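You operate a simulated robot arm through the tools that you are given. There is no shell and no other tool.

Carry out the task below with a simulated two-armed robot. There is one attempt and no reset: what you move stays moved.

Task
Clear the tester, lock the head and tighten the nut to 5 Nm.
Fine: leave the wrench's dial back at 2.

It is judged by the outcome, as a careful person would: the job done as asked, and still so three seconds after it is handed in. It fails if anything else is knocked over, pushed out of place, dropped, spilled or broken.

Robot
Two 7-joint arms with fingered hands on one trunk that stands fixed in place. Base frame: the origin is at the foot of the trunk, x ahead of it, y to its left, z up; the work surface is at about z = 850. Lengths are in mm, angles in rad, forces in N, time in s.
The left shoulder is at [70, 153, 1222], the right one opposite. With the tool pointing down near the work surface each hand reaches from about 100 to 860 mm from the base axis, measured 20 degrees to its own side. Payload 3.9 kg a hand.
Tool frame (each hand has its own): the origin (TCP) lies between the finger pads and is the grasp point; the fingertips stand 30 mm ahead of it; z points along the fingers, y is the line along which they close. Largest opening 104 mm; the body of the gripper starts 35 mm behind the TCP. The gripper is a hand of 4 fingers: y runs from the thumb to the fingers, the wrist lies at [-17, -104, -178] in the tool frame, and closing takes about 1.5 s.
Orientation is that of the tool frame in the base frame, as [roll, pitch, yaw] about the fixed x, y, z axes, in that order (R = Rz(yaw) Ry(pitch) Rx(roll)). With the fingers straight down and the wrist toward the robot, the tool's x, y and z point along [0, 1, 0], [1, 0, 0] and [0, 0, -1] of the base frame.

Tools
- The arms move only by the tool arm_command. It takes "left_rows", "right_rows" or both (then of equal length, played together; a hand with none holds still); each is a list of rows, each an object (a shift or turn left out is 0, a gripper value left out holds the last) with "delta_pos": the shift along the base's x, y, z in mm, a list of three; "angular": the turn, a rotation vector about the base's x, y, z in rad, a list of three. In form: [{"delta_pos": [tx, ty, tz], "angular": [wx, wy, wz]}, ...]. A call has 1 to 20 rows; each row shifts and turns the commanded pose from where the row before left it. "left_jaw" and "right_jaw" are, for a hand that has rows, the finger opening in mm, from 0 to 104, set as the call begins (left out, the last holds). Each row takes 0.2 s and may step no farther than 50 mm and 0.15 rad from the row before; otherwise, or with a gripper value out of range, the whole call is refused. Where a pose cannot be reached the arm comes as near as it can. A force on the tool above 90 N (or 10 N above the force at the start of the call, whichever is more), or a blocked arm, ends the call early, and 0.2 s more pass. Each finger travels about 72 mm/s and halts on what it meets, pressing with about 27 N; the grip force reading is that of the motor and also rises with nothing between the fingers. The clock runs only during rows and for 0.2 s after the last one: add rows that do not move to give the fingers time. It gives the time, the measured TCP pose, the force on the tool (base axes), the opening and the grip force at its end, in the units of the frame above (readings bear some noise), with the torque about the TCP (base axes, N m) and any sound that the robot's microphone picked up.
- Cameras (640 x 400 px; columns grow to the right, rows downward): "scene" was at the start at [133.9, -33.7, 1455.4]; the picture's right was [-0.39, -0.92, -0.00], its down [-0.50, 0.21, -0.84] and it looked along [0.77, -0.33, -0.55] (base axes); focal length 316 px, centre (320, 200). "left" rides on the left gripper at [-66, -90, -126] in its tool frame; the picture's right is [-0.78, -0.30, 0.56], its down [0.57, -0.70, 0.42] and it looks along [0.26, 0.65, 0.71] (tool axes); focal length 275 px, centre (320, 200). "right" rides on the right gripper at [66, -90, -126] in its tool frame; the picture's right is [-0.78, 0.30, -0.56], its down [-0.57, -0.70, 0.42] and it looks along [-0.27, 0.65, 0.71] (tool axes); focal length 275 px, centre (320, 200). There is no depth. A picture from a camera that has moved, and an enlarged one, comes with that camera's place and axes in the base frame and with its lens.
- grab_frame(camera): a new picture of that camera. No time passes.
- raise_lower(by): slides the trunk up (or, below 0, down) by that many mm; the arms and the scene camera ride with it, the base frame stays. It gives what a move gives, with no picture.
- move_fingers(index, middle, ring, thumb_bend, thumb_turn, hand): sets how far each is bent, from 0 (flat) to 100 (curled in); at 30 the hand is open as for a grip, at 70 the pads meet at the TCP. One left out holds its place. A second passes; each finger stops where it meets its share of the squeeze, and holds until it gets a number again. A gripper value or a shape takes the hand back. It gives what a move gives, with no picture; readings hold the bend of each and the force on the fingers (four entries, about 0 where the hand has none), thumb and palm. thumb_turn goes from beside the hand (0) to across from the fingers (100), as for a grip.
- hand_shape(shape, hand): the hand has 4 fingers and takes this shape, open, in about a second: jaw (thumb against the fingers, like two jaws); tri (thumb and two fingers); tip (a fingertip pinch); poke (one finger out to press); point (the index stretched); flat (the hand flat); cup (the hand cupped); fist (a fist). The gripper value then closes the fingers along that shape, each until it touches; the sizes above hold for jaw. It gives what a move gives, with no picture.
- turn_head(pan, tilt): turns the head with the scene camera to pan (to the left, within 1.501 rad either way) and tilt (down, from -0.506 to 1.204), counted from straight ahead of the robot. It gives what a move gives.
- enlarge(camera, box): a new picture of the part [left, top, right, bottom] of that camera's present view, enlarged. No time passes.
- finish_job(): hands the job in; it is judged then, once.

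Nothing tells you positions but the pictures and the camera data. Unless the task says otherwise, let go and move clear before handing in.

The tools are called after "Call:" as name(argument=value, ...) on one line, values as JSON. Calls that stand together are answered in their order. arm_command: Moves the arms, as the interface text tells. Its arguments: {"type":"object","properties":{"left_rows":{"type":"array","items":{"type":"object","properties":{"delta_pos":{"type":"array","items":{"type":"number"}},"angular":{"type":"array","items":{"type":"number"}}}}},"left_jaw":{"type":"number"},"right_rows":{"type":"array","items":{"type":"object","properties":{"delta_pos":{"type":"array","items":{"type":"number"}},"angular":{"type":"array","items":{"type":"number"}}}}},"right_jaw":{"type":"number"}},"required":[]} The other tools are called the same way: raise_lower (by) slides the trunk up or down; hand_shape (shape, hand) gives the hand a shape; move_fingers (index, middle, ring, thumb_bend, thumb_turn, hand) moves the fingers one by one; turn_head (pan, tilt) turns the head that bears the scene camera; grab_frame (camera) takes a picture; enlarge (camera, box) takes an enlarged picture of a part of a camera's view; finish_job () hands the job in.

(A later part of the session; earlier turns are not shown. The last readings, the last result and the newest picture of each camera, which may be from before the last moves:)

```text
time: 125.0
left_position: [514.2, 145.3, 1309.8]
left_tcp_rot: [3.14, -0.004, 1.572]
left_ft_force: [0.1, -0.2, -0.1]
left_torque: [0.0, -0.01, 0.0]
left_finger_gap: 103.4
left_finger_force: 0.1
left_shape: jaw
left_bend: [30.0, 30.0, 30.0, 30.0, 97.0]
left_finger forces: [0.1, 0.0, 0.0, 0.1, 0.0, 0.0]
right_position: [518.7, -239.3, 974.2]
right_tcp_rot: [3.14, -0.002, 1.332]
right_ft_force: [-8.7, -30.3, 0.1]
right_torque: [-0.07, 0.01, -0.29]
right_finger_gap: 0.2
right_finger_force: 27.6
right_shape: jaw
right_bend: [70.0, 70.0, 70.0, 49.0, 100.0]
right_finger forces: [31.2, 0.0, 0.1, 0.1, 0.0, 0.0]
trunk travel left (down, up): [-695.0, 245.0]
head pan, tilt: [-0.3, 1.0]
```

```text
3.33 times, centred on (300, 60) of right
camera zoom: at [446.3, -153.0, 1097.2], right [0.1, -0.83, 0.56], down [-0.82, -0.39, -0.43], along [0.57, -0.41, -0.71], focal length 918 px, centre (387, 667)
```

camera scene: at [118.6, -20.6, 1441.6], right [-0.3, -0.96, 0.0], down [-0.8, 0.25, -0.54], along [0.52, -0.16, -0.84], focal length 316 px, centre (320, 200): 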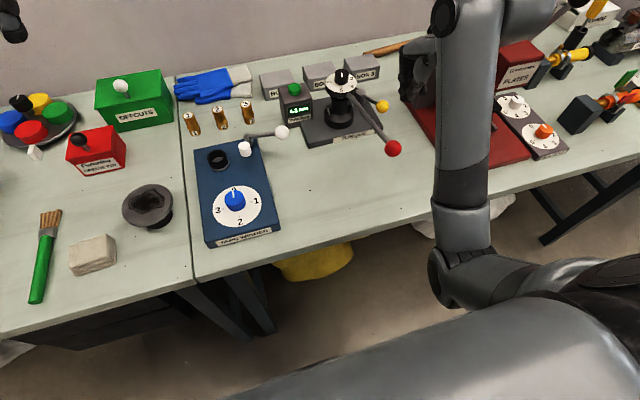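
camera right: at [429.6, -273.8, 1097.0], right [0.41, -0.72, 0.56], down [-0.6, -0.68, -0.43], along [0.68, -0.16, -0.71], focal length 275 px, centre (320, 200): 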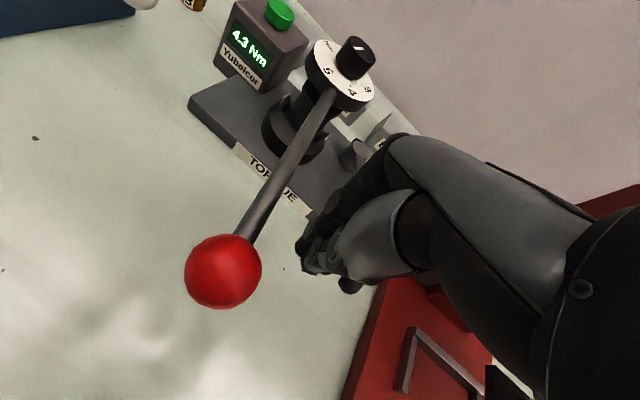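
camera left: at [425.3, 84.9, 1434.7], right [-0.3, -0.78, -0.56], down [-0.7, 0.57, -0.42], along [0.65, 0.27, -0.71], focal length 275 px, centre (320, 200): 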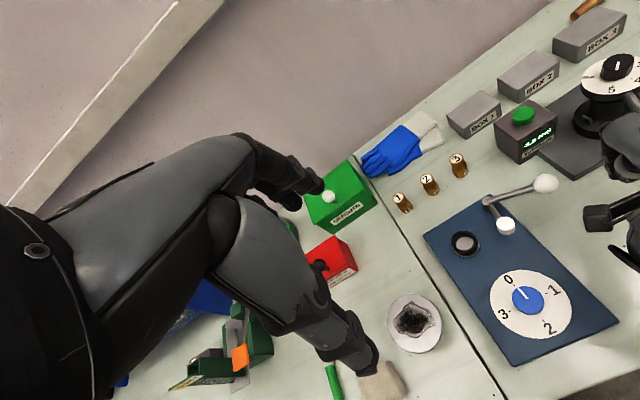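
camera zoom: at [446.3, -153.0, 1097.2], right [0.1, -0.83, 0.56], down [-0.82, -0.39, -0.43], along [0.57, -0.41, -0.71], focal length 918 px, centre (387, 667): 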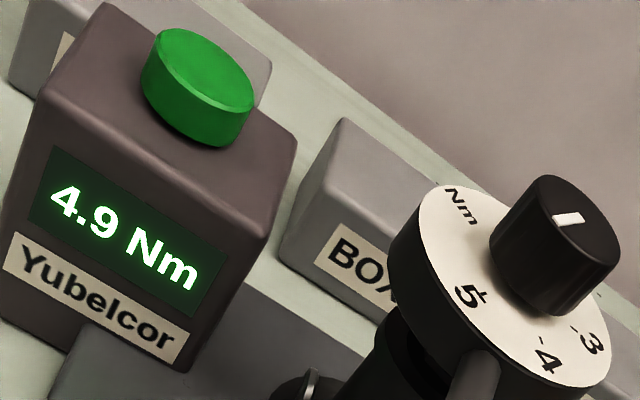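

Call:
arm_command(right_rows=[{"delta_pos": [0.1, 1.2, 0], "angular": [0, 0, -0.007]}, {}])

Call:
enlarge(camera="right", box=[240, 0, 360, 120])

```text
time: 125.5
left_position: [513.6, 143.9, 1309.4]
left_tcp_rot: [3.141, -0.004, 1.571]
left_ft_force: [0.7, 0.5, -0.5]
left_torque: [0.05, 0.0, 0.03]
left_finger_gap: 103.8
left_finger_force: 0.0
left_shape: jaw
left_bend: [30.0, 30.0, 30.0, 30.0, 97.0]
left_finger forces: [0.1, 0.0, 0.0, 0.0, 0.0, 0.0]
right_position: [518.1, -236.8, 975.3]
right_tcp_rot: [3.14, -0.004, 1.325]
right_ft_force: [-7.8, -30.0, -0.5]
right_torque: [-0.06, 0.02, -0.29]
right_finger_gap: 0.0
right_finger_force: 26.8
right_shape: jaw
right_bend: [70.0, 70.0, 70.0, 49.0, 100.0]
right_finger forces: [31.4, 0.0, 0.0, 0.0, 0.0, 0.0]
trunk travel left (down, up): [-695.0, 245.0]
head pan, tilt: [-0.3, 1.0]
```

```text
3.33 times, centred on (300, 60) of right
camera zoom: at [446.8, -151.4, 1097.2], right [0.1, -0.83, 0.55], down [-0.82, -0.38, -0.43], along [0.57, -0.41, -0.71], focal length 918 px, centre (387, 667)
```

zoom: 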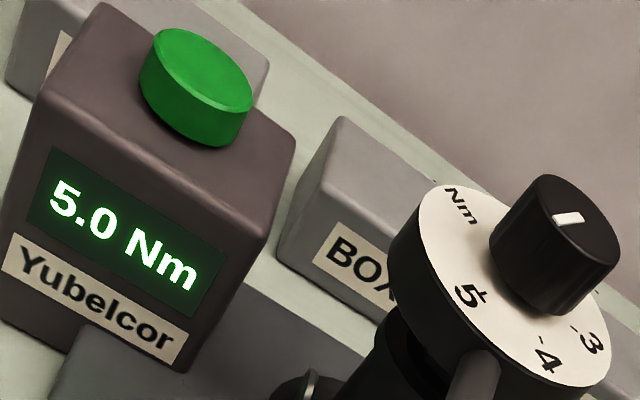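

The tester now reads 5.0 Nm but no click yet. A slight further nudge should trigger the click right at the setting.

Call:
arm_command(right_rows=[{"delta_pos": [0.06, 0.8, 0], "angular": [0, 0, -0.005]}, {}])

Call:
enlarge(camera="right", box=[240, 0, 360, 120])

```text
time: 126.2
left_position: [515.7, 158.4, 1306.8]
left_tcp_rot: [3.14, 0.003, 1.578]
left_ft_force: [1.0, 0.9, 0.2]
left_torque: [-0.03, 0.03, -0.01]
left_finger_gap: 103.6
left_finger_force: 0.0
left_shape: jaw
left_bend: [30.0, 30.0, 30.0, 30.0, 97.0]
left_finger forces: [0.0, 0.1, 0.0, 0.0, 0.0, 0.0]
right_position: [522.0, -219.4, 974.8]
right_tcp_rot: [3.139, -0.005, 1.338]
right_ft_force: [0.3, 0.4, 0.1]
right_torque: [-0.01, -0.01, -0.02]
right_finger_gap: 0.0
right_finger_force: 27.0
right_shape: jaw
right_bend: [70.0, 70.0, 70.0, 49.0, 100.0]
right_finger forces: [0.8, 0.0, 0.0, 0.1, 0.0, 0.0]
trunk travel left (down, up): [-695.0, 245.0]
head pan, tilt: [-0.3, 1.0]
```

```text
3.33 times, centred on (300, 60) of right
camera zoom: at [449.5, -135.1, 1098.8], right [0.11, -0.83, 0.55], down [-0.81, -0.39, -0.43], along [0.57, -0.4, -0.71], focal length 918 px, centre (387, 667)
```

zoom: 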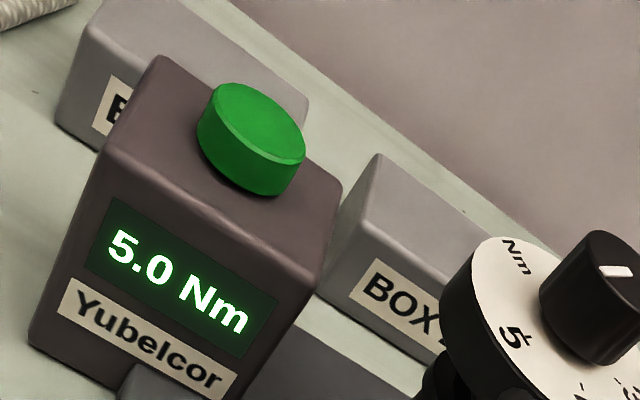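

The wrench released exactly at its setting (force dropped to zero) and the tester holds 5.0 Nm. Now I'll lift off and swing the handle back to its start position so the dial can be turned back against its stop.

Call:
arm_command(right_rows=[{"delta_pos": [-2, -8, 0]}, {"delta_pos": [-2, -8, 20]}, {"delta_pos": [0, 0, 40], "angular": [0, 0, 0.05]}, {"delta_pos": [0, 0, 35], "angular": [0, 0, 0.06]}, {}, {}])

Call:
grab_frame(camera="right")

Call:
grab_frame(camera="scene")

```text
time: 127.5
left_position: [516.3, 151.9, 1309.1]
left_tcp_rot: [3.142, 0.0, 1.571]
left_ft_force: [-0.1, 0.5, 0.2]
left_torque: [0.0, 0.01, -0.03]
left_finger_gap: 103.5
left_finger_force: 0.2
left_shape: jaw
left_bend: [30.0, 30.0, 30.0, 30.0, 97.0]
left_finger forces: [0.1, 0.0, 0.0, 0.1, 0.0, 0.1]
right_position: [517.2, -242.6, 1068.1]
right_tcp_rot: [3.138, -0.002, 1.439]
right_ft_force: [0.2, 0.0, 0.0]
right_torque: [-0.02, -0.02, 0.01]
right_finger_gap: 0.0
right_finger_force: 26.6
right_shape: jaw
right_bend: [70.0, 70.0, 70.0, 49.0, 100.0]
right_finger forces: [0.0, 0.0, 0.0, 0.1, 0.0, 0.0]
trunk travel left (down, up): [-695.0, 245.0]
head pan, tilt: [-0.3, 1.0]
```

```text
taken
camera right: at [436.6, -166.0, 1191.6], right [0.19, -0.81, 0.56], down [-0.77, -0.47, -0.43], along [0.61, -0.35, -0.71], focal length 275 px, centre (320, 200)
```

right: 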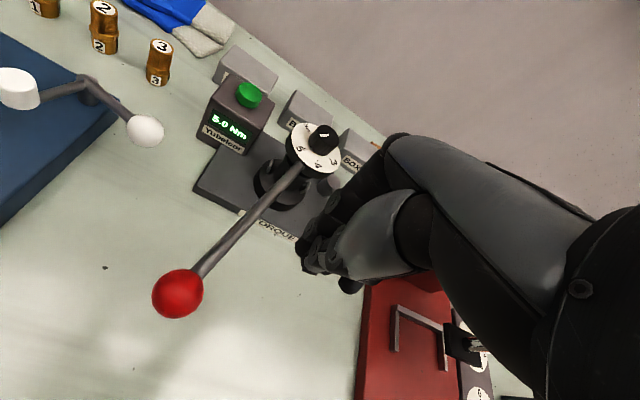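

```text
taken
camera scene: at [118.5, -22.1, 1441.6], right [-0.3, -0.96, 0.0], down [-0.8, 0.25, -0.54], along [0.52, -0.16, -0.84], focal length 316 px, centre (320, 200)
```

scene: 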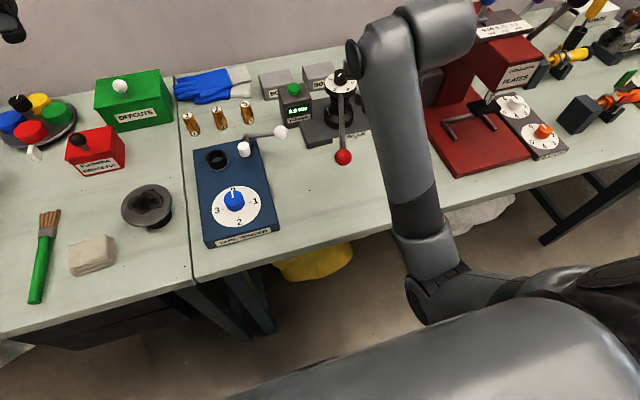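

The handle is at about 162° and the tester holds 5.0. I'll go over to its +y side with a more natural wrist angle than last time.

Call:
arm_command(right_rows=[{"delta_pos": [11, 35, 0]}, {"delta_pos": [11, 35, 0]}, {"delta_pos": [11, 32, 0]}, {}, {"delta_pos": [0, 0, -30]}, {"delta_pos": [0, 0, -25]}, {}, {}])

Call:
grab_frame(camera="right")

Call:
grab_frame(camera="scene")

```text
time: 129.3
left_position: [514.2, 150.4, 1307.9]
left_tcp_rot: [-3.141, -0.003, 1.571]
left_ft_force: [-0.3, 0.0, 0.0]
left_torque: [0.01, 0.02, 0.03]
left_finger_gap: 103.8
left_finger_force: 0.1
left_shape: jaw
left_bend: [30.0, 30.0, 30.0, 30.0, 97.0]
left_finger forces: [0.0, 0.0, 0.1, 0.1, 0.0, 0.0]
right_position: [547.4, -144.5, 1013.6]
right_tcp_rot: [3.139, -0.001, 1.437]
right_ft_force: [-0.1, -0.3, -0.5]
right_torque: [0.03, 0.03, 0.01]
right_finger_gap: 0.0
right_finger_force: 27.2
right_shape: jaw
right_bend: [70.0, 70.0, 70.0, 49.0, 100.0]
right_finger forces: [0.0, 0.0, 0.1, 0.0, 0.0, 0.1]
trunk travel left (down, up): [-695.0, 245.0]
head pan, tilt: [-0.3, 1.0]
```

```text
taken
camera right: at [466.8, -67.1, 1137.7], right [0.19, -0.81, 0.56], down [-0.77, -0.47, -0.43], along [0.61, -0.35, -0.71], focal length 275 px, centre (320, 200)
```

right: 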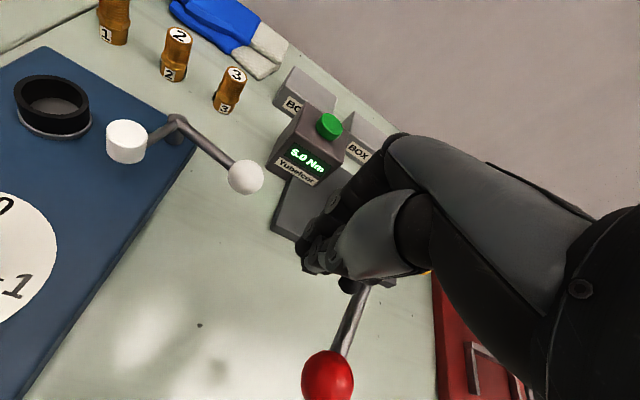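

```text
taken
camera scene: at [118.5, -22.1, 1441.6], right [-0.3, -0.96, 0.0], down [-0.8, 0.25, -0.54], along [0.52, -0.16, -0.84], focal length 316 px, centre (320, 200)
```

scene: 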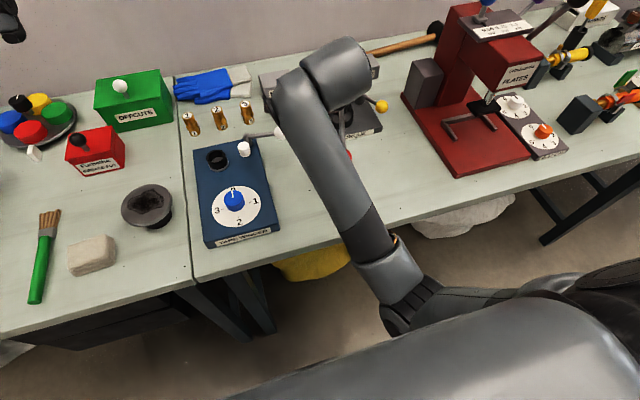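

Call:
arm_command(right_rows=[{"delta_pos": [2, 8, 0]}, {"delta_pos": [0, 0, -15]}, {"delta_pos": [0, 0, -15]}, {"delta_pos": [0, 0, -9]}, {}, {}])

Call:
grab_frame(camera="right")

```text
time: 130.8
left_position: [515.1, 152.3, 1307.6]
left_tcp_rot: [3.141, -0.001, 1.57]
left_ft_force: [-0.1, 0.4, 0.4]
left_torque: [-0.03, 0.0, 0.0]
left_finger_gap: 103.7
left_finger_force: 0.1
left_shape: jaw
left_bend: [30.0, 30.0, 30.0, 30.0, 97.0]
left_finger forces: [0.1, 0.0, 0.0, 0.0, 0.0, 0.1]
right_position: [550.5, -136.9, 974.3]
right_tcp_rot: [-3.141, -0.001, 1.437]
right_ft_force: [-0.2, -0.2, -0.2]
right_torque: [0.02, 0.03, 0.0]
right_finger_gap: 0.0
right_finger_force: 26.7
right_shape: jaw
right_bend: [70.0, 70.0, 70.0, 49.0, 100.0]
right_finger forces: [0.0, 0.1, 0.1, 0.0, 0.0, 0.0]
trunk travel left (down, up): [-695.0, 245.0]
head pan, tilt: [-0.3, 1.0]
```

```text
taken
camera right: at [470.8, -58.0, 1098.3], right [0.19, -0.81, 0.56], down [-0.77, -0.47, -0.43], along [0.61, -0.35, -0.71], focal length 275 px, centre (320, 200)
```

right: 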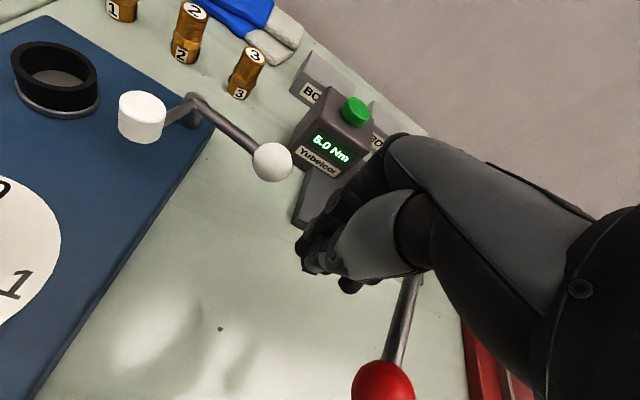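

Lowered cleanly this time. Now sweeping the handle back along its arc.

Call:
arm_command(right_rows=[{"delta_pos": [-5.5, -7.0, 0], "angular": [0, 0, 0.036]}, {"delta_pos": [-5.1, -7.3, 0], "angular": [0, 0, 0.036]}, {"delta_pos": [-4.7, -7.5, 0], "angular": [0, 0, 0.036]}, {"delta_pos": [-4.4, -7.8, 0], "angular": [0, 0, 0.036]}, {"delta_pos": [-4.0, -8.0, 0], "angular": [0, 0, 0.036]}, {"delta_pos": [-3.55, -8.2, 0], "angular": [0, 0, 0.036]}, {"delta_pos": [-3.1, -8.3, 0], "angular": [0, 0, 0.036]}, {"delta_pos": [-2.7, -8.5, 0], "angular": [0, 0, 0.036]}, {"delta_pos": [-2.3, -8.6, 0], "angular": [0, 0, 0.036]}, {}])

Call:
grab_frame(camera="right")

Call:
grab_frame(camera="scene")

```text
time: 132.9
left_position: [514.5, 152.2, 1306.8]
left_tcp_rot: [3.14, 0.0, 1.571]
left_ft_force: [0.0, 0.9, -0.7]
left_torque: [0.03, -0.04, 0.01]
left_finger_gap: 103.6
left_finger_force: 0.0
left_shape: jaw
left_bend: [30.0, 30.0, 30.0, 30.0, 97.0]
left_finger forces: [0.0, 0.1, 0.0, 0.0, 0.0, 0.0]
right_position: [515.0, -207.0, 974.4]
right_tcp_rot: [3.141, -0.001, 1.76]
right_ft_force: [0.3, 0.4, 0.4]
right_torque: [-0.02, -0.03, 0.01]
right_finger_gap: 0.1
right_finger_force: 27.2
right_shape: jaw
right_bend: [70.0, 70.0, 70.0, 49.0, 100.0]
right_finger forces: [0.0, 0.0, 0.1, 0.0, 0.0, 0.0]
trunk travel left (down, up): [-695.0, 245.0]
head pan, tilt: [-0.3, 1.0]
```

```text
taken
camera right: at [415.2, -158.6, 1098.3], right [0.44, -0.71, 0.56], down [-0.58, -0.69, -0.43], along [0.69, -0.14, -0.71], focal length 275 px, centre (320, 200)
```

right: 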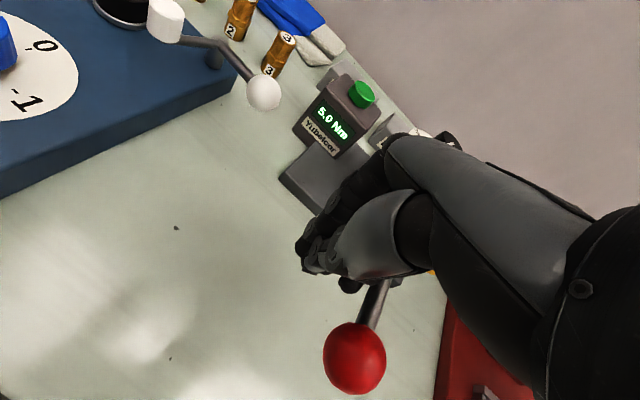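

```text
taken
camera scene: at [118.6, -21.8, 1441.6], right [-0.3, -0.96, 0.0], down [-0.8, 0.25, -0.54], along [0.52, -0.16, -0.84], focal length 316 px, centre (320, 200)
```

scene: 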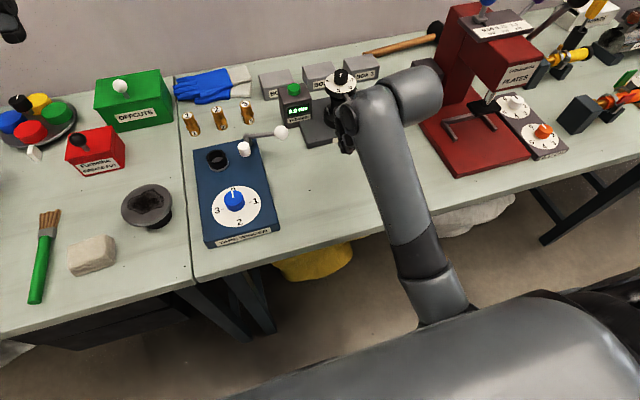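

The handle is at 180°. Continuing to its original side.

Call:
arm_command(right_rows=[{"delta_pos": [-1.9, -8.7, 0], "angular": [0, 0, 0.036]}, {"delta_pos": [-1.4, -8.8, 0], "angular": [0, 0, 0.036]}, {"delta_pos": [-1.0, -8.8, 0], "angular": [0, 0, 0.036]}, {"delta_pos": [-0.5, -8.9, 0], "angular": [0, 0, 0.036]}, {"delta_pos": [-0.1, -8.9, 0], "angular": [0, 0, 0.036]}, {"delta_pos": [0.4, -8.9, 0], "angular": [0, 0, 0.036]}, {"delta_pos": [0.8, -8.9, 0], "angular": [0, 0, 0.036]}, {}])

Call:
grab_frame(camera="right")

Call:
grab_frame(camera="scene")

```text
time: 134.8
left_position: [515.5, 152.5, 1307.0]
left_tcp_rot: [-3.142, 0.001, 1.573]
left_ft_force: [0.1, -0.1, -0.2]
left_torque: [0.0, 0.0, 0.04]
left_finger_gap: 103.5
left_finger_force: 0.1
left_shape: jaw
left_bend: [30.0, 30.0, 30.0, 30.0, 97.0]
left_finger forces: [0.0, 0.0, 0.0, 0.1, 0.1, 0.0]
right_position: [510.7, -268.6, 975.4]
right_tcp_rot: [3.141, -0.002, 2.014]
right_ft_force: [0.3, 0.5, -0.4]
right_torque: [0.0, -0.04, -0.01]
right_finger_gap: 0.1
right_finger_force: 27.2
right_shape: jaw
right_bend: [70.0, 70.0, 70.0, 49.0, 100.0]
right_finger forces: [0.1, 0.1, 0.1, 0.0, 0.0, 0.0]
trunk travel left (down, up): [-695.0, 245.0]
head pan, tilt: [-0.3, 1.0]
```

```text
taken
camera right: at [402.7, -246.8, 1099.0], right [0.6, -0.58, 0.56], down [-0.39, -0.82, -0.43], along [0.7, 0.04, -0.71], focal length 275 px, centre (320, 200)
```

right: 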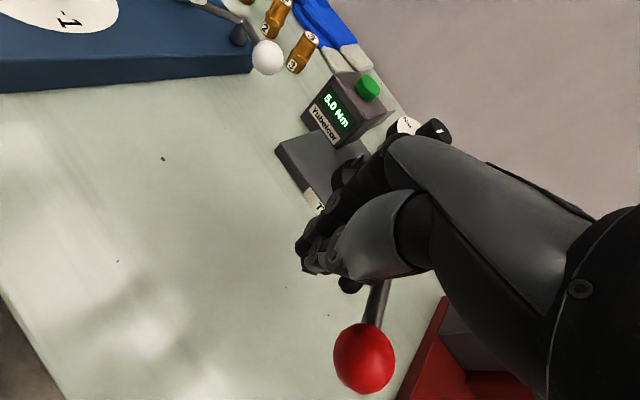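

```text
taken
camera scene: at [118.5, -21.9, 1441.6], right [-0.3, -0.96, 0.0], down [-0.8, 0.25, -0.54], along [0.52, -0.16, -0.84], focal length 316 px, centre (320, 200)
```

scene: 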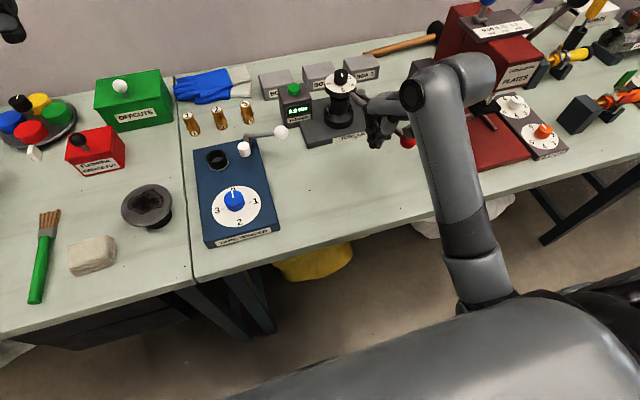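

Call:
arm_command(right_rows=[{"delta_pos": [0.8, -6, 0], "angular": [0, 0, 0.03]}, {"delta_pos": [0.9, -5, 0]}, {}])

Call:
arm_command(right_rows=[{"delta_pos": [0.6, -3, 0]}, {"delta_pos": [0.6, -3, 0]}, {}])

Call:
grab_frame(camera="right")

```text
time: 135.6
left_position: [515.6, 151.5, 1306.8]
left_tcp_rot: [-3.14, 0.0, 1.571]
left_ft_force: [-1.1, -0.5, -0.2]
left_torque: [0.01, -0.01, -0.01]
left_finger_gap: 103.6
left_finger_force: 0.1
left_shape: jaw
left_bend: [30.0, 30.0, 30.0, 30.0, 97.0]
left_finger forces: [0.0, 0.0, 0.0, 0.0, 0.0, 0.0]
right_position: [514.1, -279.6, 975.5]
right_tcp_rot: [-3.14, -0.003, 2.042]
right_ft_force: [1.4, 0.4, -0.4]
right_torque: [0.0, 0.03, -0.02]
right_finger_gap: 0.0
right_finger_force: 26.6
right_shape: jaw
right_bend: [70.0, 70.0, 70.0, 49.0, 100.0]
right_finger forces: [0.0, 0.0, 0.1, 0.0, 0.0, 0.0]
trunk travel left (down, up): [-695.0, 245.0]
head pan, tilt: [-0.3, 1.0]
```

```text
time: 136.3
left_position: [515.0, 151.3, 1307.9]
left_tcp_rot: [3.141, 0.001, 1.571]
left_ft_force: [0.0, 0.2, 0.0]
left_torque: [0.02, 0.0, -0.01]
left_finger_gap: 103.9
left_finger_force: 0.1
left_shape: jaw
left_bend: [30.0, 30.0, 30.0, 30.0, 97.0]
left_finger forces: [0.1, 0.0, 0.0, 0.1, 0.0, 0.1]
right_position: [514.8, -285.1, 974.6]
right_tcp_rot: [3.14, -0.002, 2.042]
right_ft_force: [-0.4, 0.5, -0.7]
right_torque: [0.04, 0.03, 0.02]
right_finger_gap: 0.1
right_finger_force: 26.5
right_shape: jaw
right_bend: [70.0, 70.0, 70.0, 49.0, 100.0]
right_finger forces: [0.0, 0.0, 0.1, 0.1, 0.1, 0.1]
trunk travel left (down, up): [-695.0, 245.0]
head pan, tilt: [-0.3, 1.0]
```

```text
taken
camera right: at [405.3, -266.9, 1099.1], right [0.62, -0.56, 0.56], down [-0.36, -0.83, -0.43], along [0.7, 0.06, -0.71], focal length 275 px, centre (320, 200)
```

right: 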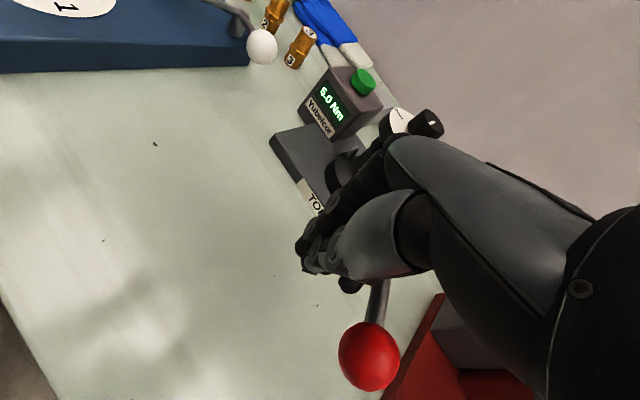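

The handle is back near its starting angle (about 206°). Now I'll lift, reshape the hand, and go over the knob turned for a counter-clockwise turn.

Call:
arm_command(right_rows=[{"delta_pos": [-1, 6, 5]}, {"delta_pos": [0, 0, 40]}, {"delta_pos": [0, 0, 45]}, {"delta_pos": [0, 0, 36]}, {}])

Call:
hand_shape(hand="right", shape="tri")

Call:
turn_head(pan=-0.38, tilt=0.7)

Call:
arm_command(right_rows=[{"delta_pos": [35, 6, 0], "angular": [0, 0, -0.14]}, {"delta_pos": [35, 6, 0], "angular": [0, 0, -0.14]}, {"delta_pos": [35, 6, 0], "angular": [0, 0, -0.14]}, {"delta_pos": [35, 6, 0], "angular": [0, 0, -0.14]}, {"delta_pos": [34, 6, 0], "angular": [0, 0, -0.14]}, {"angular": [0, 0, -0.14]}, {"angular": [0, 0, -0.14]}, {"angular": [0, 0, -0.14]}, {"angular": [0, 0, -0.14]}, {"angular": [0, 0, -0.14]}, {"angular": [0, 0, -0.14]}, {"angular": [0, 0, -0.14]}, {}, {}])

Call:
grab_frame(camera="right")

Call:
grab_frame(camera="scene")

```text
time: 137.6
left_position: [515.1, 151.5, 1307.2]
left_tcp_rot: [3.141, 0.0, 1.572]
left_ft_force: [0.6, 0.1, 0.5]
left_torque: [0.03, 0.0, -0.01]
left_finger_gap: 103.9
left_finger_force: 0.2
left_shape: jaw
left_bend: [30.0, 30.0, 30.0, 30.0, 97.0]
left_finger forces: [0.0, 0.0, 0.0, 0.0, 0.1, 0.0]
right_position: [514.7, -279.5, 1099.8]
right_tcp_rot: [3.138, -0.001, 2.042]
right_ft_force: [-0.6, -0.3, 0.5]
right_torque: [0.02, 0.0, -0.02]
right_finger_gap: 0.0
right_finger_force: 26.3
right_shape: jaw
right_bend: [70.0, 70.0, 70.0, 49.0, 100.0]
right_finger forces: [0.0, 0.0, 0.1, 0.0, 0.1, 0.1]
trunk travel left (down, up): [-695.0, 245.0]
head pan, tilt: [-0.3, 1.0]
```

```text
time: 138.4
left_position: [516.0, 152.2, 1306.8]
left_tcp_rot: [-3.14, 0.0, 1.57]
left_ft_force: [0.7, -0.2, 0.9]
left_torque: [-0.02, 0.01, 0.01]
left_finger_gap: 103.8
left_finger_force: 0.1
left_shape: jaw
left_bend: [30.0, 30.0, 30.0, 30.0, 97.0]
left_finger forces: [0.0, 0.0, 0.1, 0.1, 0.1, 0.0]
right_position: [515.1, -279.1, 1099.6]
right_tcp_rot: [3.14, -0.001, 2.043]
right_ft_force: [0.6, 0.1, 0.0]
right_torque: [0.01, -0.02, 0.0]
right_finger_gap: 103.7
right_finger_force: 0.0
right_shape: tri
right_bend: [30.0, 30.0, 99.0, 30.0, 97.0]
right_finger forces: [0.0, 0.0, 0.0, 0.1, 0.0, 0.0]
trunk travel left (down, up): [-695.0, 245.0]
head pan, tilt: [-0.3, 1.0]
```

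```text
time: 139.2
left_position: [516.4, 151.3, 1308.2]
left_tcp_rot: [3.141, -0.001, 1.571]
left_ft_force: [-0.1, -0.8, 0.6]
left_torque: [0.01, -0.02, 0.05]
left_finger_gap: 103.6
left_finger_force: 0.1
left_shape: jaw
left_bend: [30.0, 30.0, 30.0, 30.0, 97.0]
left_finger forces: [0.0, 0.2, 0.1, 0.0, 0.0, 0.1]
right_position: [514.4, -278.1, 1099.0]
right_tcp_rot: [3.139, -0.003, 2.041]
right_ft_force: [-0.8, -0.8, 0.0]
right_torque: [0.03, 0.01, 0.0]
right_finger_gap: 103.6
right_finger_force: 0.2
right_shape: tri
right_bend: [30.0, 30.0, 99.0, 30.0, 97.0]
right_finger forces: [0.0, 0.1, 0.0, 0.1, 0.0, 0.0]
trunk travel left (down, up): [-695.0, 245.0]
head pan, tilt: [-0.38, 0.7]
```

```text
time: 142.2
left_position: [514.5, 150.2, 1307.1]
left_tcp_rot: [-3.139, -0.001, 1.571]
left_ft_force: [-0.4, -0.1, -0.6]
left_torque: [0.02, -0.02, 0.03]
left_finger_gap: 103.6
left_finger_force: 0.1
left_shape: jaw
left_bend: [30.0, 30.0, 30.0, 30.0, 97.0]
left_finger forces: [0.0, 0.0, 0.0, 0.0, 0.0, 0.0]
right_position: [686.3, -250.6, 1100.2]
right_tcp_rot: [3.139, -0.002, 0.361]
right_ft_force: [-0.5, -0.3, 0.0]
right_torque: [-0.01, -0.01, -0.01]
right_finger_gap: 103.8
right_finger_force: 0.0
right_shape: tri
right_bend: [30.0, 30.0, 99.0, 30.0, 97.0]
right_finger forces: [0.1, 0.0, 0.0, 0.1, 0.1, 0.0]
trunk travel left (down, up): [-695.0, 245.0]
head pan, tilt: [-0.38, 0.7]
```

```text
taken
camera right: at [717.3, -141.7, 1224.1], right [-0.62, -0.55, 0.56], down [-0.78, 0.45, -0.43], along [-0.02, -0.7, -0.71], focal length 275 px, centre (320, 200)
```

right: 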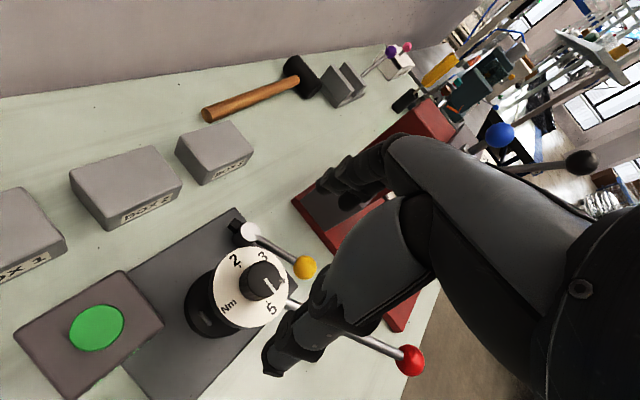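

```text
taken
camera scene: at [130.9, -33.0, 1464.9], right [-0.37, -0.93, 0.0], down [-0.6, 0.24, -0.76], along [0.71, -0.28, -0.64], focal length 316 px, centre (320, 200)
```

scene: 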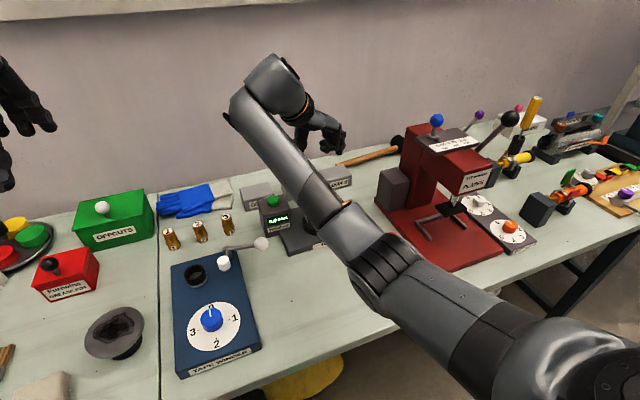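

The hand is above the knob at yaw 0.36. Lowering around it.

Call:
arm_command(right_rows=[{"delta_pos": [2.5, 1, -30]}, {"delta_pos": [0, 0, -30]}, {"delta_pos": [0, 0, -10]}, {}, {}])

Call:
enlarge(camera="right", box=[180, 180, 420, 400])

Call:
enlarge(camera="scene", box=[270, 130, 370, 260])

```text
time: 143.4
left_position: [515.9, 151.0, 1308.2]
left_tcp_rot: [-3.141, 0.0, 1.57]
left_ft_force: [0.5, -0.5, 0.9]
left_torque: [-0.03, -0.03, -0.02]
left_finger_gap: 103.7
left_finger_force: 0.1
left_shape: jaw
left_bend: [30.0, 30.0, 30.0, 30.0, 97.0]
left_finger forces: [0.0, 0.0, 0.0, 0.0, 0.1, 0.0]
right_position: [690.4, -248.0, 1031.7]
right_tcp_rot: [3.141, -0.001, 0.364]
right_ft_force: [0.1, 0.2, 0.0]
right_torque: [0.03, -0.01, -0.04]
right_finger_gap: 103.9
right_finger_force: 0.0
right_shape: tri
right_bend: [30.0, 30.0, 99.0, 30.0, 97.0]
right_finger forces: [0.0, 0.0, 0.0, 0.1, 0.0, 0.1]
trunk travel left (down, up): [-695.0, 245.0]
head pan, tilt: [-0.38, 0.7]
```

```text
1.82 times, centred on (300, 290) of right
camera zoom: at [720.2, -140.2, 1154.7], right [-0.62, -0.55, 0.56], down [-0.78, 0.45, -0.43], along [-0.02, -0.7, -0.71], focal length 500 px, centre (356, 36)
```

zoom: 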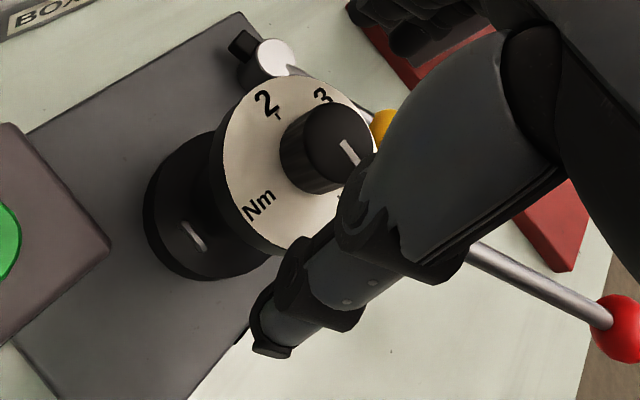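

```text
3.08 times, centred on (320, 195) of scene
camera zoom: at [131.0, -32.9, 1464.9], right [-0.37, -0.93, 0.0], down [-0.6, 0.24, -0.76], along [0.71, -0.28, -0.64], focal length 972 px, centre (320, 215)
```

zoom: 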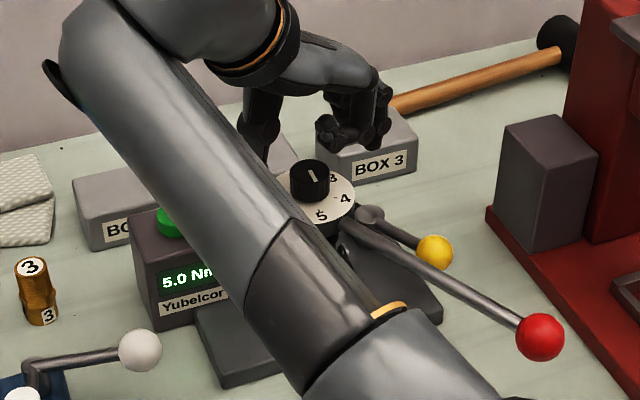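

Call:
arm_command(right_rows=[{"delta_pos": [-1, -1.5, -9]}, {"delta_pos": [0, 0, -8]}, {}])

Call:
arm_command(right_rows=[{}, {}, {}, {}, {}], right_jaw=30)

Call:
arm_command(right_rows=[{}, {}, {}, {}], right_jaw=10)

Call:
enlarge(camera="right", box=[200, 180, 380, 340])

```text
time: 144.2
left_position: [514.8, 151.9, 1308.4]
left_tcp_rot: [3.141, 0.0, 1.571]
left_ft_force: [-0.3, -0.5, -0.4]
left_torque: [-0.03, 0.02, -0.02]
left_finger_gap: 103.4
left_finger_force: 0.1
left_shape: jaw
left_bend: [30.0, 30.0, 30.0, 30.0, 97.0]
left_finger forces: [0.1, 0.0, 0.0, 0.0, 0.0, 0.0]
right_position: [689.3, -250.2, 1013.9]
right_tcp_rot: [3.141, 0.0, 0.364]
right_ft_force: [0.2, -0.4, -0.8]
right_torque: [0.02, -0.01, 0.02]
right_finger_gap: 104.0
right_finger_force: 0.0
right_shape: tri
right_bend: [30.0, 30.0, 99.0, 30.0, 97.0]
right_finger forces: [0.0, 0.0, 0.0, 0.0, 0.0, 0.1]
trunk travel left (down, up): [-695.0, 245.0]
head pan, tilt: [-0.38, 0.7]
```

```text
time: 145.4
left_position: [515.5, 151.3, 1308.1]
left_tcp_rot: [3.141, 0.0, 1.572]
left_ft_force: [-0.4, 0.1, 0.0]
left_torque: [0.0, -0.02, -0.02]
left_finger_gap: 103.7
left_finger_force: 0.1
left_shape: jaw
left_bend: [30.0, 30.0, 30.0, 30.0, 97.0]
left_finger forces: [0.1, 0.0, 0.0, 0.0, 0.0, 0.0]
right_position: [689.4, -249.8, 1014.2]
right_tcp_rot: [3.139, -0.003, 0.362]
right_ft_force: [-0.2, 0.0, -0.8]
right_torque: [-0.03, 0.01, -0.01]
right_finger_gap: 30.2
right_finger_force: 0.0
right_shape: tri
right_bend: [74.0, 54.0, 99.0, 73.0, 100.0]
right_finger forces: [0.0, 0.1, 0.0, 0.0, 0.1, 0.1]
trunk travel left (down, up): [-695.0, 245.0]
head pan, tilt: [-0.38, 0.7]
```

```text
time: 146.4
left_position: [515.5, 151.8, 1308.7]
left_tcp_rot: [3.141, 0.0, 1.571]
left_ft_force: [-0.3, -0.1, 0.7]
left_torque: [-0.01, 0.0, 0.02]
left_finger_gap: 103.8
left_finger_force: 0.0
left_shape: jaw
left_bend: [30.0, 30.0, 30.0, 30.0, 97.0]
left_finger forces: [0.1, 0.1, 0.0, 0.0, 0.1, 0.0]
right_position: [688.5, -249.7, 1012.5]
right_tcp_rot: [-3.14, 0.002, 0.362]
right_ft_force: [-1.5, 1.3, -2.3]
right_torque: [0.02, 0.02, 0.03]
right_finger_gap: 22.6
right_finger_force: 27.0
right_shape: tri
right_bend: [73.0, 60.0, 100.0, 74.0, 100.0]
right_finger forces: [12.0, 11.5, 0.1, 0.1, 24.8, 0.1]
trunk travel left (down, up): [-695.0, 245.0]
head pan, tilt: [-0.38, 0.7]
```

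```text
2.50 times, centred on (290, 260) of right
camera zoom: at [718.6, -142.2, 1136.7], right [-0.62, -0.55, 0.56], down [-0.78, 0.45, -0.43], along [-0.02, -0.7, -0.71], focal length 688 px, centre (395, 50)
```

zoom: 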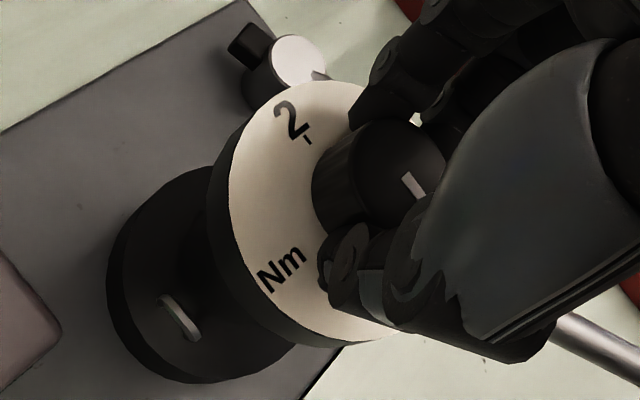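

Good grip. I'll turn counter-clockwise a little and check whether the knob moves relative to the dial.

Call:
arm_command(right_rows=[{"angular": [0, 0, 0.12]}, {"angular": [0, 0, 0.12]}, {"angular": [0, 0, 0.12]}, {"angular": [0, 0, 0.12]}, {}])

Call:
enlarge(camera="right", box=[200, 180, 380, 340])

Call:
enlarge(camera="scene", box=[240, 130, 430, 280])

```text
time: 147.7
left_position: [514.2, 151.0, 1307.8]
left_tcp_rot: [3.141, 0.0, 1.571]
left_ft_force: [-1.0, -0.7, 0.6]
left_torque: [0.01, 0.01, 0.01]
left_finger_gap: 103.6
left_finger_force: 0.1
left_shape: jaw
left_bend: [30.0, 30.0, 30.0, 30.0, 97.0]
left_finger forces: [0.0, 0.1, 0.0, 0.0, 0.1, 0.0]
right_position: [688.8, -250.5, 1013.3]
right_tcp_rot: [3.141, 0.0, 0.843]
right_ft_force: [-2.0, -3.6, -4.1]
right_torque: [-0.05, 0.04, -0.02]
right_finger_gap: 22.1
right_finger_force: 27.0
right_shape: tri
right_bend: [73.0, 60.0, 100.0, 74.0, 100.0]
right_finger forces: [12.4, 13.3, 0.0, 0.1, 24.2, 0.0]
trunk travel left (down, up): [-695.0, 245.0]
head pan, tilt: [-0.38, 0.7]
```

```text
2.50 times, centred on (290, 260) of right
camera zoom: at [665.7, -141.1, 1137.0], right [-0.29, -0.78, 0.56], down [-0.9, 0.04, -0.42], along [0.31, -0.63, -0.71], focal length 688 px, centre (395, 50)
```

zoom: 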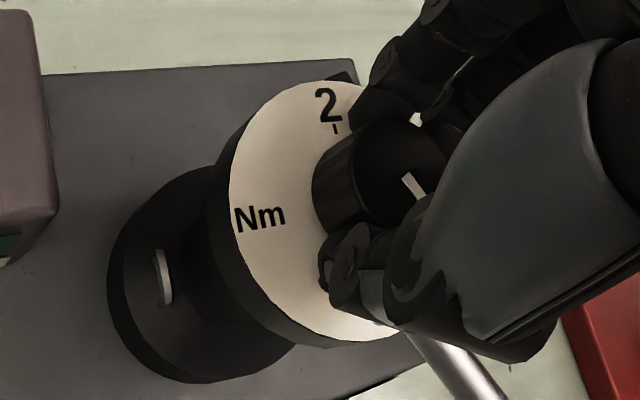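

```text
2.67 times, centred on (335, 205) of scene
camera zoom: at [131.1, -34.0, 1464.9], right [-0.37, -0.93, 0.0], down [-0.6, 0.24, -0.76], along [0.71, -0.28, -0.64], focal length 843 px, centre (280, 187)
```

zoom: 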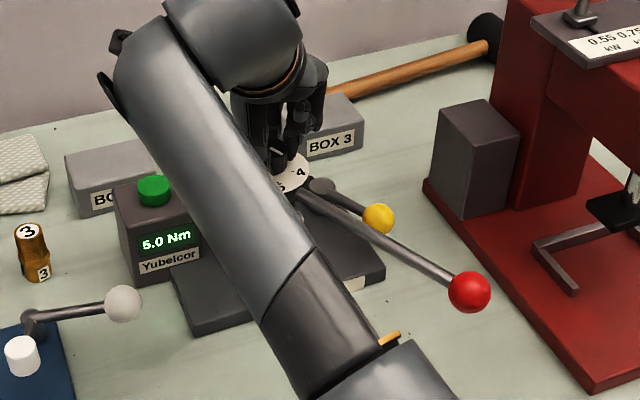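

The knob turns relative to the dial, and the tester still shows 5.0. Continuing counter-clockwise.

Call:
arm_command(right_rows=[{"angular": [0, 0, 0.13]}, {"angular": [0, 0, 0.13]}, {"angular": [0, 0, 0.13]}, {"angular": [0, 0, 0.13]}, {"angular": [0, 0, 0.13]}, {"angular": [0, 0, 0.13]}, {"angular": [0, 0, 0.13]}, {"angular": [0, 0, 0.13]}, {"angular": [0, 0, 0.13]}, {"angular": [0, 0, 0.13]}, {}, {}])

Call:
grab_frame(camera="scene")

Call:
enlarge(camera="scene", box=[280, 140, 380, 240])

Call:
enlarge(camera="right", box=[200, 180, 380, 340])

```text
time: 150.2
left_position: [516.0, 149.9, 1307.2]
left_tcp_rot: [-3.141, -0.002, 1.571]
left_ft_force: [-0.7, 0.4, -0.4]
left_torque: [-0.04, 0.02, 0.01]
left_finger_gap: 103.6
left_finger_force: 0.0
left_shape: jaw
left_bend: [30.0, 30.0, 30.0, 30.0, 97.0]
left_finger forces: [0.0, 0.1, 0.1, 0.1, 0.0, 0.0]
right_position: [688.9, -251.1, 1012.7]
right_tcp_rot: [3.142, -0.002, 2.144]
right_ft_force: [4.3, -6.9, 0.9]
right_torque: [-0.15, -0.14, 0.0]
right_finger_gap: 22.2
right_finger_force: 26.6
right_shape: tri
right_bend: [73.0, 60.0, 100.0, 74.0, 100.0]
right_finger forces: [11.9, 16.1, 0.0, 0.1, 25.6, 0.1]
trunk travel left (down, up): [-695.0, 245.0]
head pan, tilt: [-0.38, 0.7]
```

```text
taken
camera scene: at [131.8, -34.6, 1464.8], right [-0.37, -0.93, 0.0], down [-0.6, 0.24, -0.76], along [0.71, -0.28, -0.65], focal length 316 px, centre (320, 200)
```

scene: 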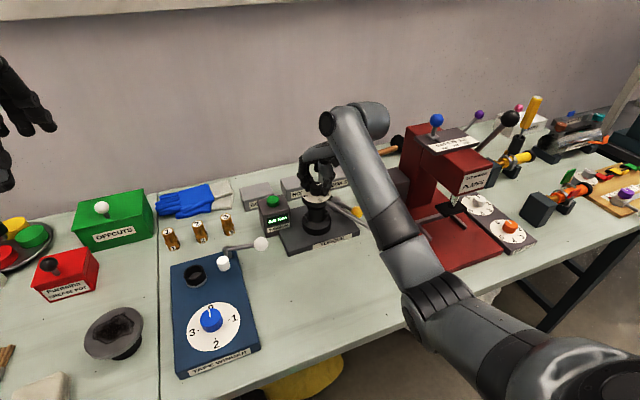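

```text
4.00 times, centred on (330, 190) of scene
camera zoom: at [131.8, -34.6, 1464.8], right [-0.37, -0.93, 0.0], down [-0.6, 0.24, -0.76], along [0.71, -0.28, -0.65], focal length 1264 px, centre (280, 240)
```

zoom: 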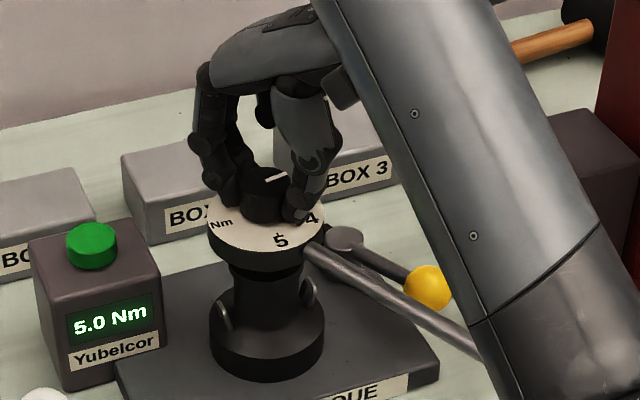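

```text
2.50 times, centred on (290, 260) of right
camera zoom: at [578.5, -244.0, 1136.7], right [0.67, -0.49, 0.56], down [-0.28, -0.86, -0.43], along [0.69, 0.13, -0.71], focal length 688 px, centre (395, 50)
```

zoom: 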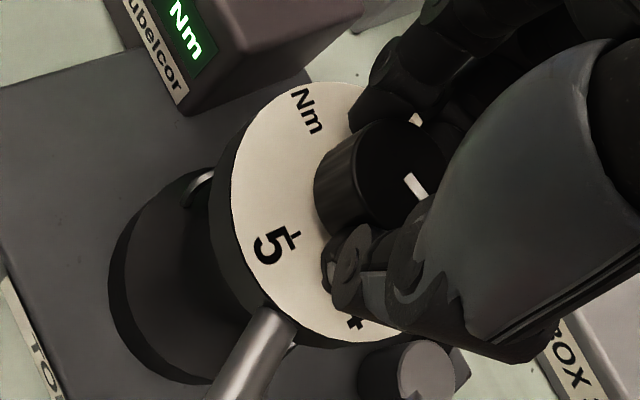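

About 102° turned; roughly 78° to go. Trying further in this same grasp.

Call:
arm_command(right_rows=[{"angular": [0, 0, 0.12]}, {"angular": [0, 0, 0.12]}, {"angular": [0, 0, 0.12]}, {"angular": [0, 0, 0.12]}, {}, {}])

Call:
enlarge(camera="scene", box=[280, 140, 380, 240])

Call:
grab_frame(camera="scene")

```text
time: 151.7
left_position: [515.4, 151.9, 1308.4]
left_tcp_rot: [-3.139, -0.001, 1.57]
left_ft_force: [-0.6, 0.8, -0.2]
left_torque: [-0.01, 0.01, -0.02]
left_finger_gap: 103.8
left_finger_force: 0.0
left_shape: jaw
left_bend: [30.0, 30.0, 30.0, 30.0, 97.0]
left_finger forces: [0.0, 0.1, 0.1, 0.0, 0.0, 0.0]
right_position: [689.5, -252.2, 1012.6]
right_tcp_rot: [-3.141, -0.001, 2.623]
right_ft_force: [5.5, -4.8, 2.1]
right_torque: [-0.08, -0.13, 0.01]
right_finger_gap: 22.1
right_finger_force: 26.9
right_shape: tri
right_bend: [73.0, 60.0, 100.0, 74.0, 100.0]
right_finger forces: [11.8, 15.4, 0.0, 0.0, 27.0, 0.0]
trunk travel left (down, up): [-695.0, 245.0]
head pan, tilt: [-0.38, 0.7]
```

```text
4.00 times, centred on (330, 190) of scene
camera zoom: at [131.9, -34.4, 1464.8], right [-0.37, -0.93, 0.0], down [-0.6, 0.24, -0.76], along [0.71, -0.28, -0.65], focal length 1264 px, centre (280, 240)
```

zoom: 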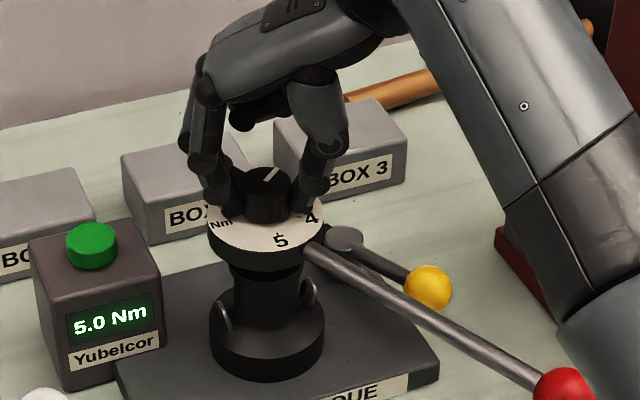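

```text
taken
camera scene: at [131.9, -34.4, 1464.8], right [-0.37, -0.93, 0.0], down [-0.6, 0.24, -0.76], along [0.71, -0.28, -0.65], focal length 316 px, centre (320, 200)
```

scene: 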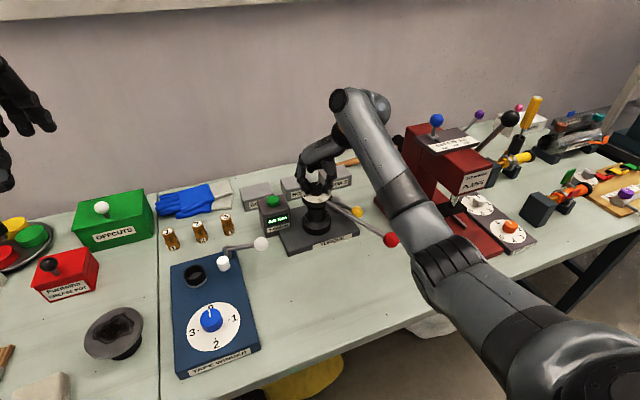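

The wrist can go further, but the reach would run out before 2. I'll release here and regrasp for the final 0.88 rad.

Call:
arm_command(right_rows=[{}, {}, {}, {}], right_jaw=90)

Call:
arm_command(right_rows=[{"delta_pos": [0, 0, 20]}, {"delta_pos": [0, 0, 30]}, {"delta_pos": [0, 1.5, 30]}, {"angular": [0, 0, -0.14]}, {"angular": [0, 0, -0.14]}, {"angular": [0, 0, -0.14]}, {"angular": [0, 0, -0.14]}, {"angular": [0, 0, -0.14]}, {"angular": [0, 0, -0.14]}, {"angular": [0, 0, -0.14]}, {}, {}])

Call:
grab_frame(camera="right")

Call:
enlarge(camera="scene", box=[290, 170, 350, 220])

```text
time: 152.7
left_position: [515.5, 151.5, 1307.8]
left_tcp_rot: [-3.14, -0.001, 1.572]
left_ft_force: [-0.7, 0.2, -0.9]
left_torque: [-0.01, 0.01, 0.01]
left_finger_gap: 103.8
left_finger_force: 0.0
left_shape: jaw
left_bend: [30.0, 30.0, 30.0, 30.0, 97.0]
left_finger forces: [0.1, 0.1, 0.0, 0.0, 0.0, 0.1]
right_position: [688.8, -250.8, 1012.9]
right_tcp_rot: [3.14, -0.002, 2.624]
right_ft_force: [0.3, -0.1, 0.2]
right_torque: [-0.03, -0.01, 0.01]
right_finger_gap: 90.0
right_finger_force: 0.1
right_shape: tri
right_bend: [28.0, 33.0, 99.0, 37.0, 98.0]
right_finger forces: [0.0, 0.1, 0.0, 0.0, 0.1, 0.1]
trunk travel left (down, up): [-695.0, 245.0]
head pan, tilt: [-0.38, 0.7]
```

```text
time: 155.2
left_position: [514.8, 151.1, 1307.2]
left_tcp_rot: [-3.141, 0.0, 1.572]
left_ft_force: [0.1, 0.2, 0.3]
left_torque: [0.0, 0.01, 0.01]
left_finger_gap: 103.6
left_finger_force: 0.0
left_shape: jaw
left_bend: [30.0, 30.0, 30.0, 30.0, 97.0]
left_finger forces: [0.1, 0.1, 0.1, 0.1, 0.0, 0.0]
right_position: [689.5, -248.4, 1093.0]
right_tcp_rot: [-3.141, -0.003, 1.644]
right_ft_force: [0.1, 1.0, -0.1]
right_torque: [0.02, 0.01, 0.01]
right_finger_gap: 90.0
right_finger_force: 0.1
right_shape: tri
right_bend: [28.0, 33.0, 99.0, 37.0, 98.0]
right_finger forces: [0.0, 0.1, 0.0, 0.1, 0.0, 0.0]
trunk travel left (down, up): [-695.0, 245.0]
head pan, tilt: [-0.38, 0.7]
```

```text
taken
camera right: at [594.5, -188.8, 1216.8], right [0.35, -0.75, 0.56], down [-0.66, -0.62, -0.43], along [0.67, -0.22, -0.71], focal length 275 px, centre (320, 200)
```

right: 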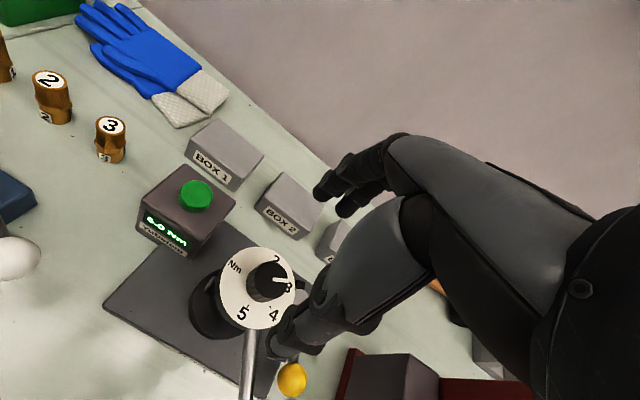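

```text
8.00 times, centred on (320, 195) of scene
camera zoom: at [130.9, -33.3, 1464.9], right [-0.37, -0.93, 0.0], down [-0.6, 0.24, -0.76], along [0.71, -0.28, -0.64], focal length 2528 px, centre (320, 240)
```

zoom: 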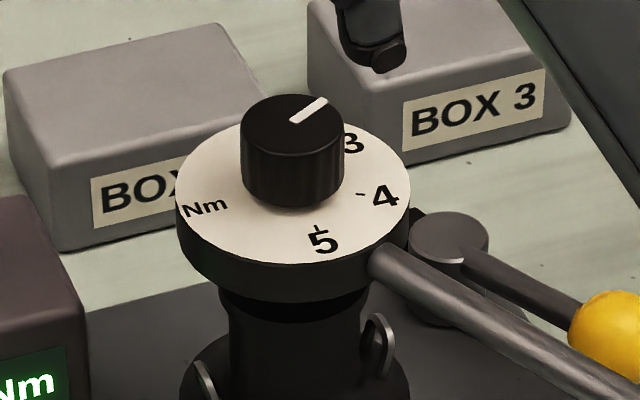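

Call:
enlarge(camera="right", box=[210, 235, 310, 335])

```text
4.00 times, centred on (260, 285) of right
camera zoom: at [594.5, -188.8, 1216.8], right [0.35, -0.75, 0.56], down [-0.66, -0.62, -0.43], along [0.67, -0.22, -0.71], focal length 1101 px, centre (560, -140)
```

zoom: 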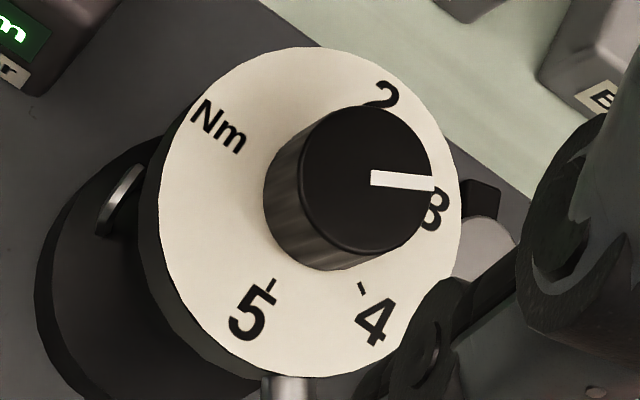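

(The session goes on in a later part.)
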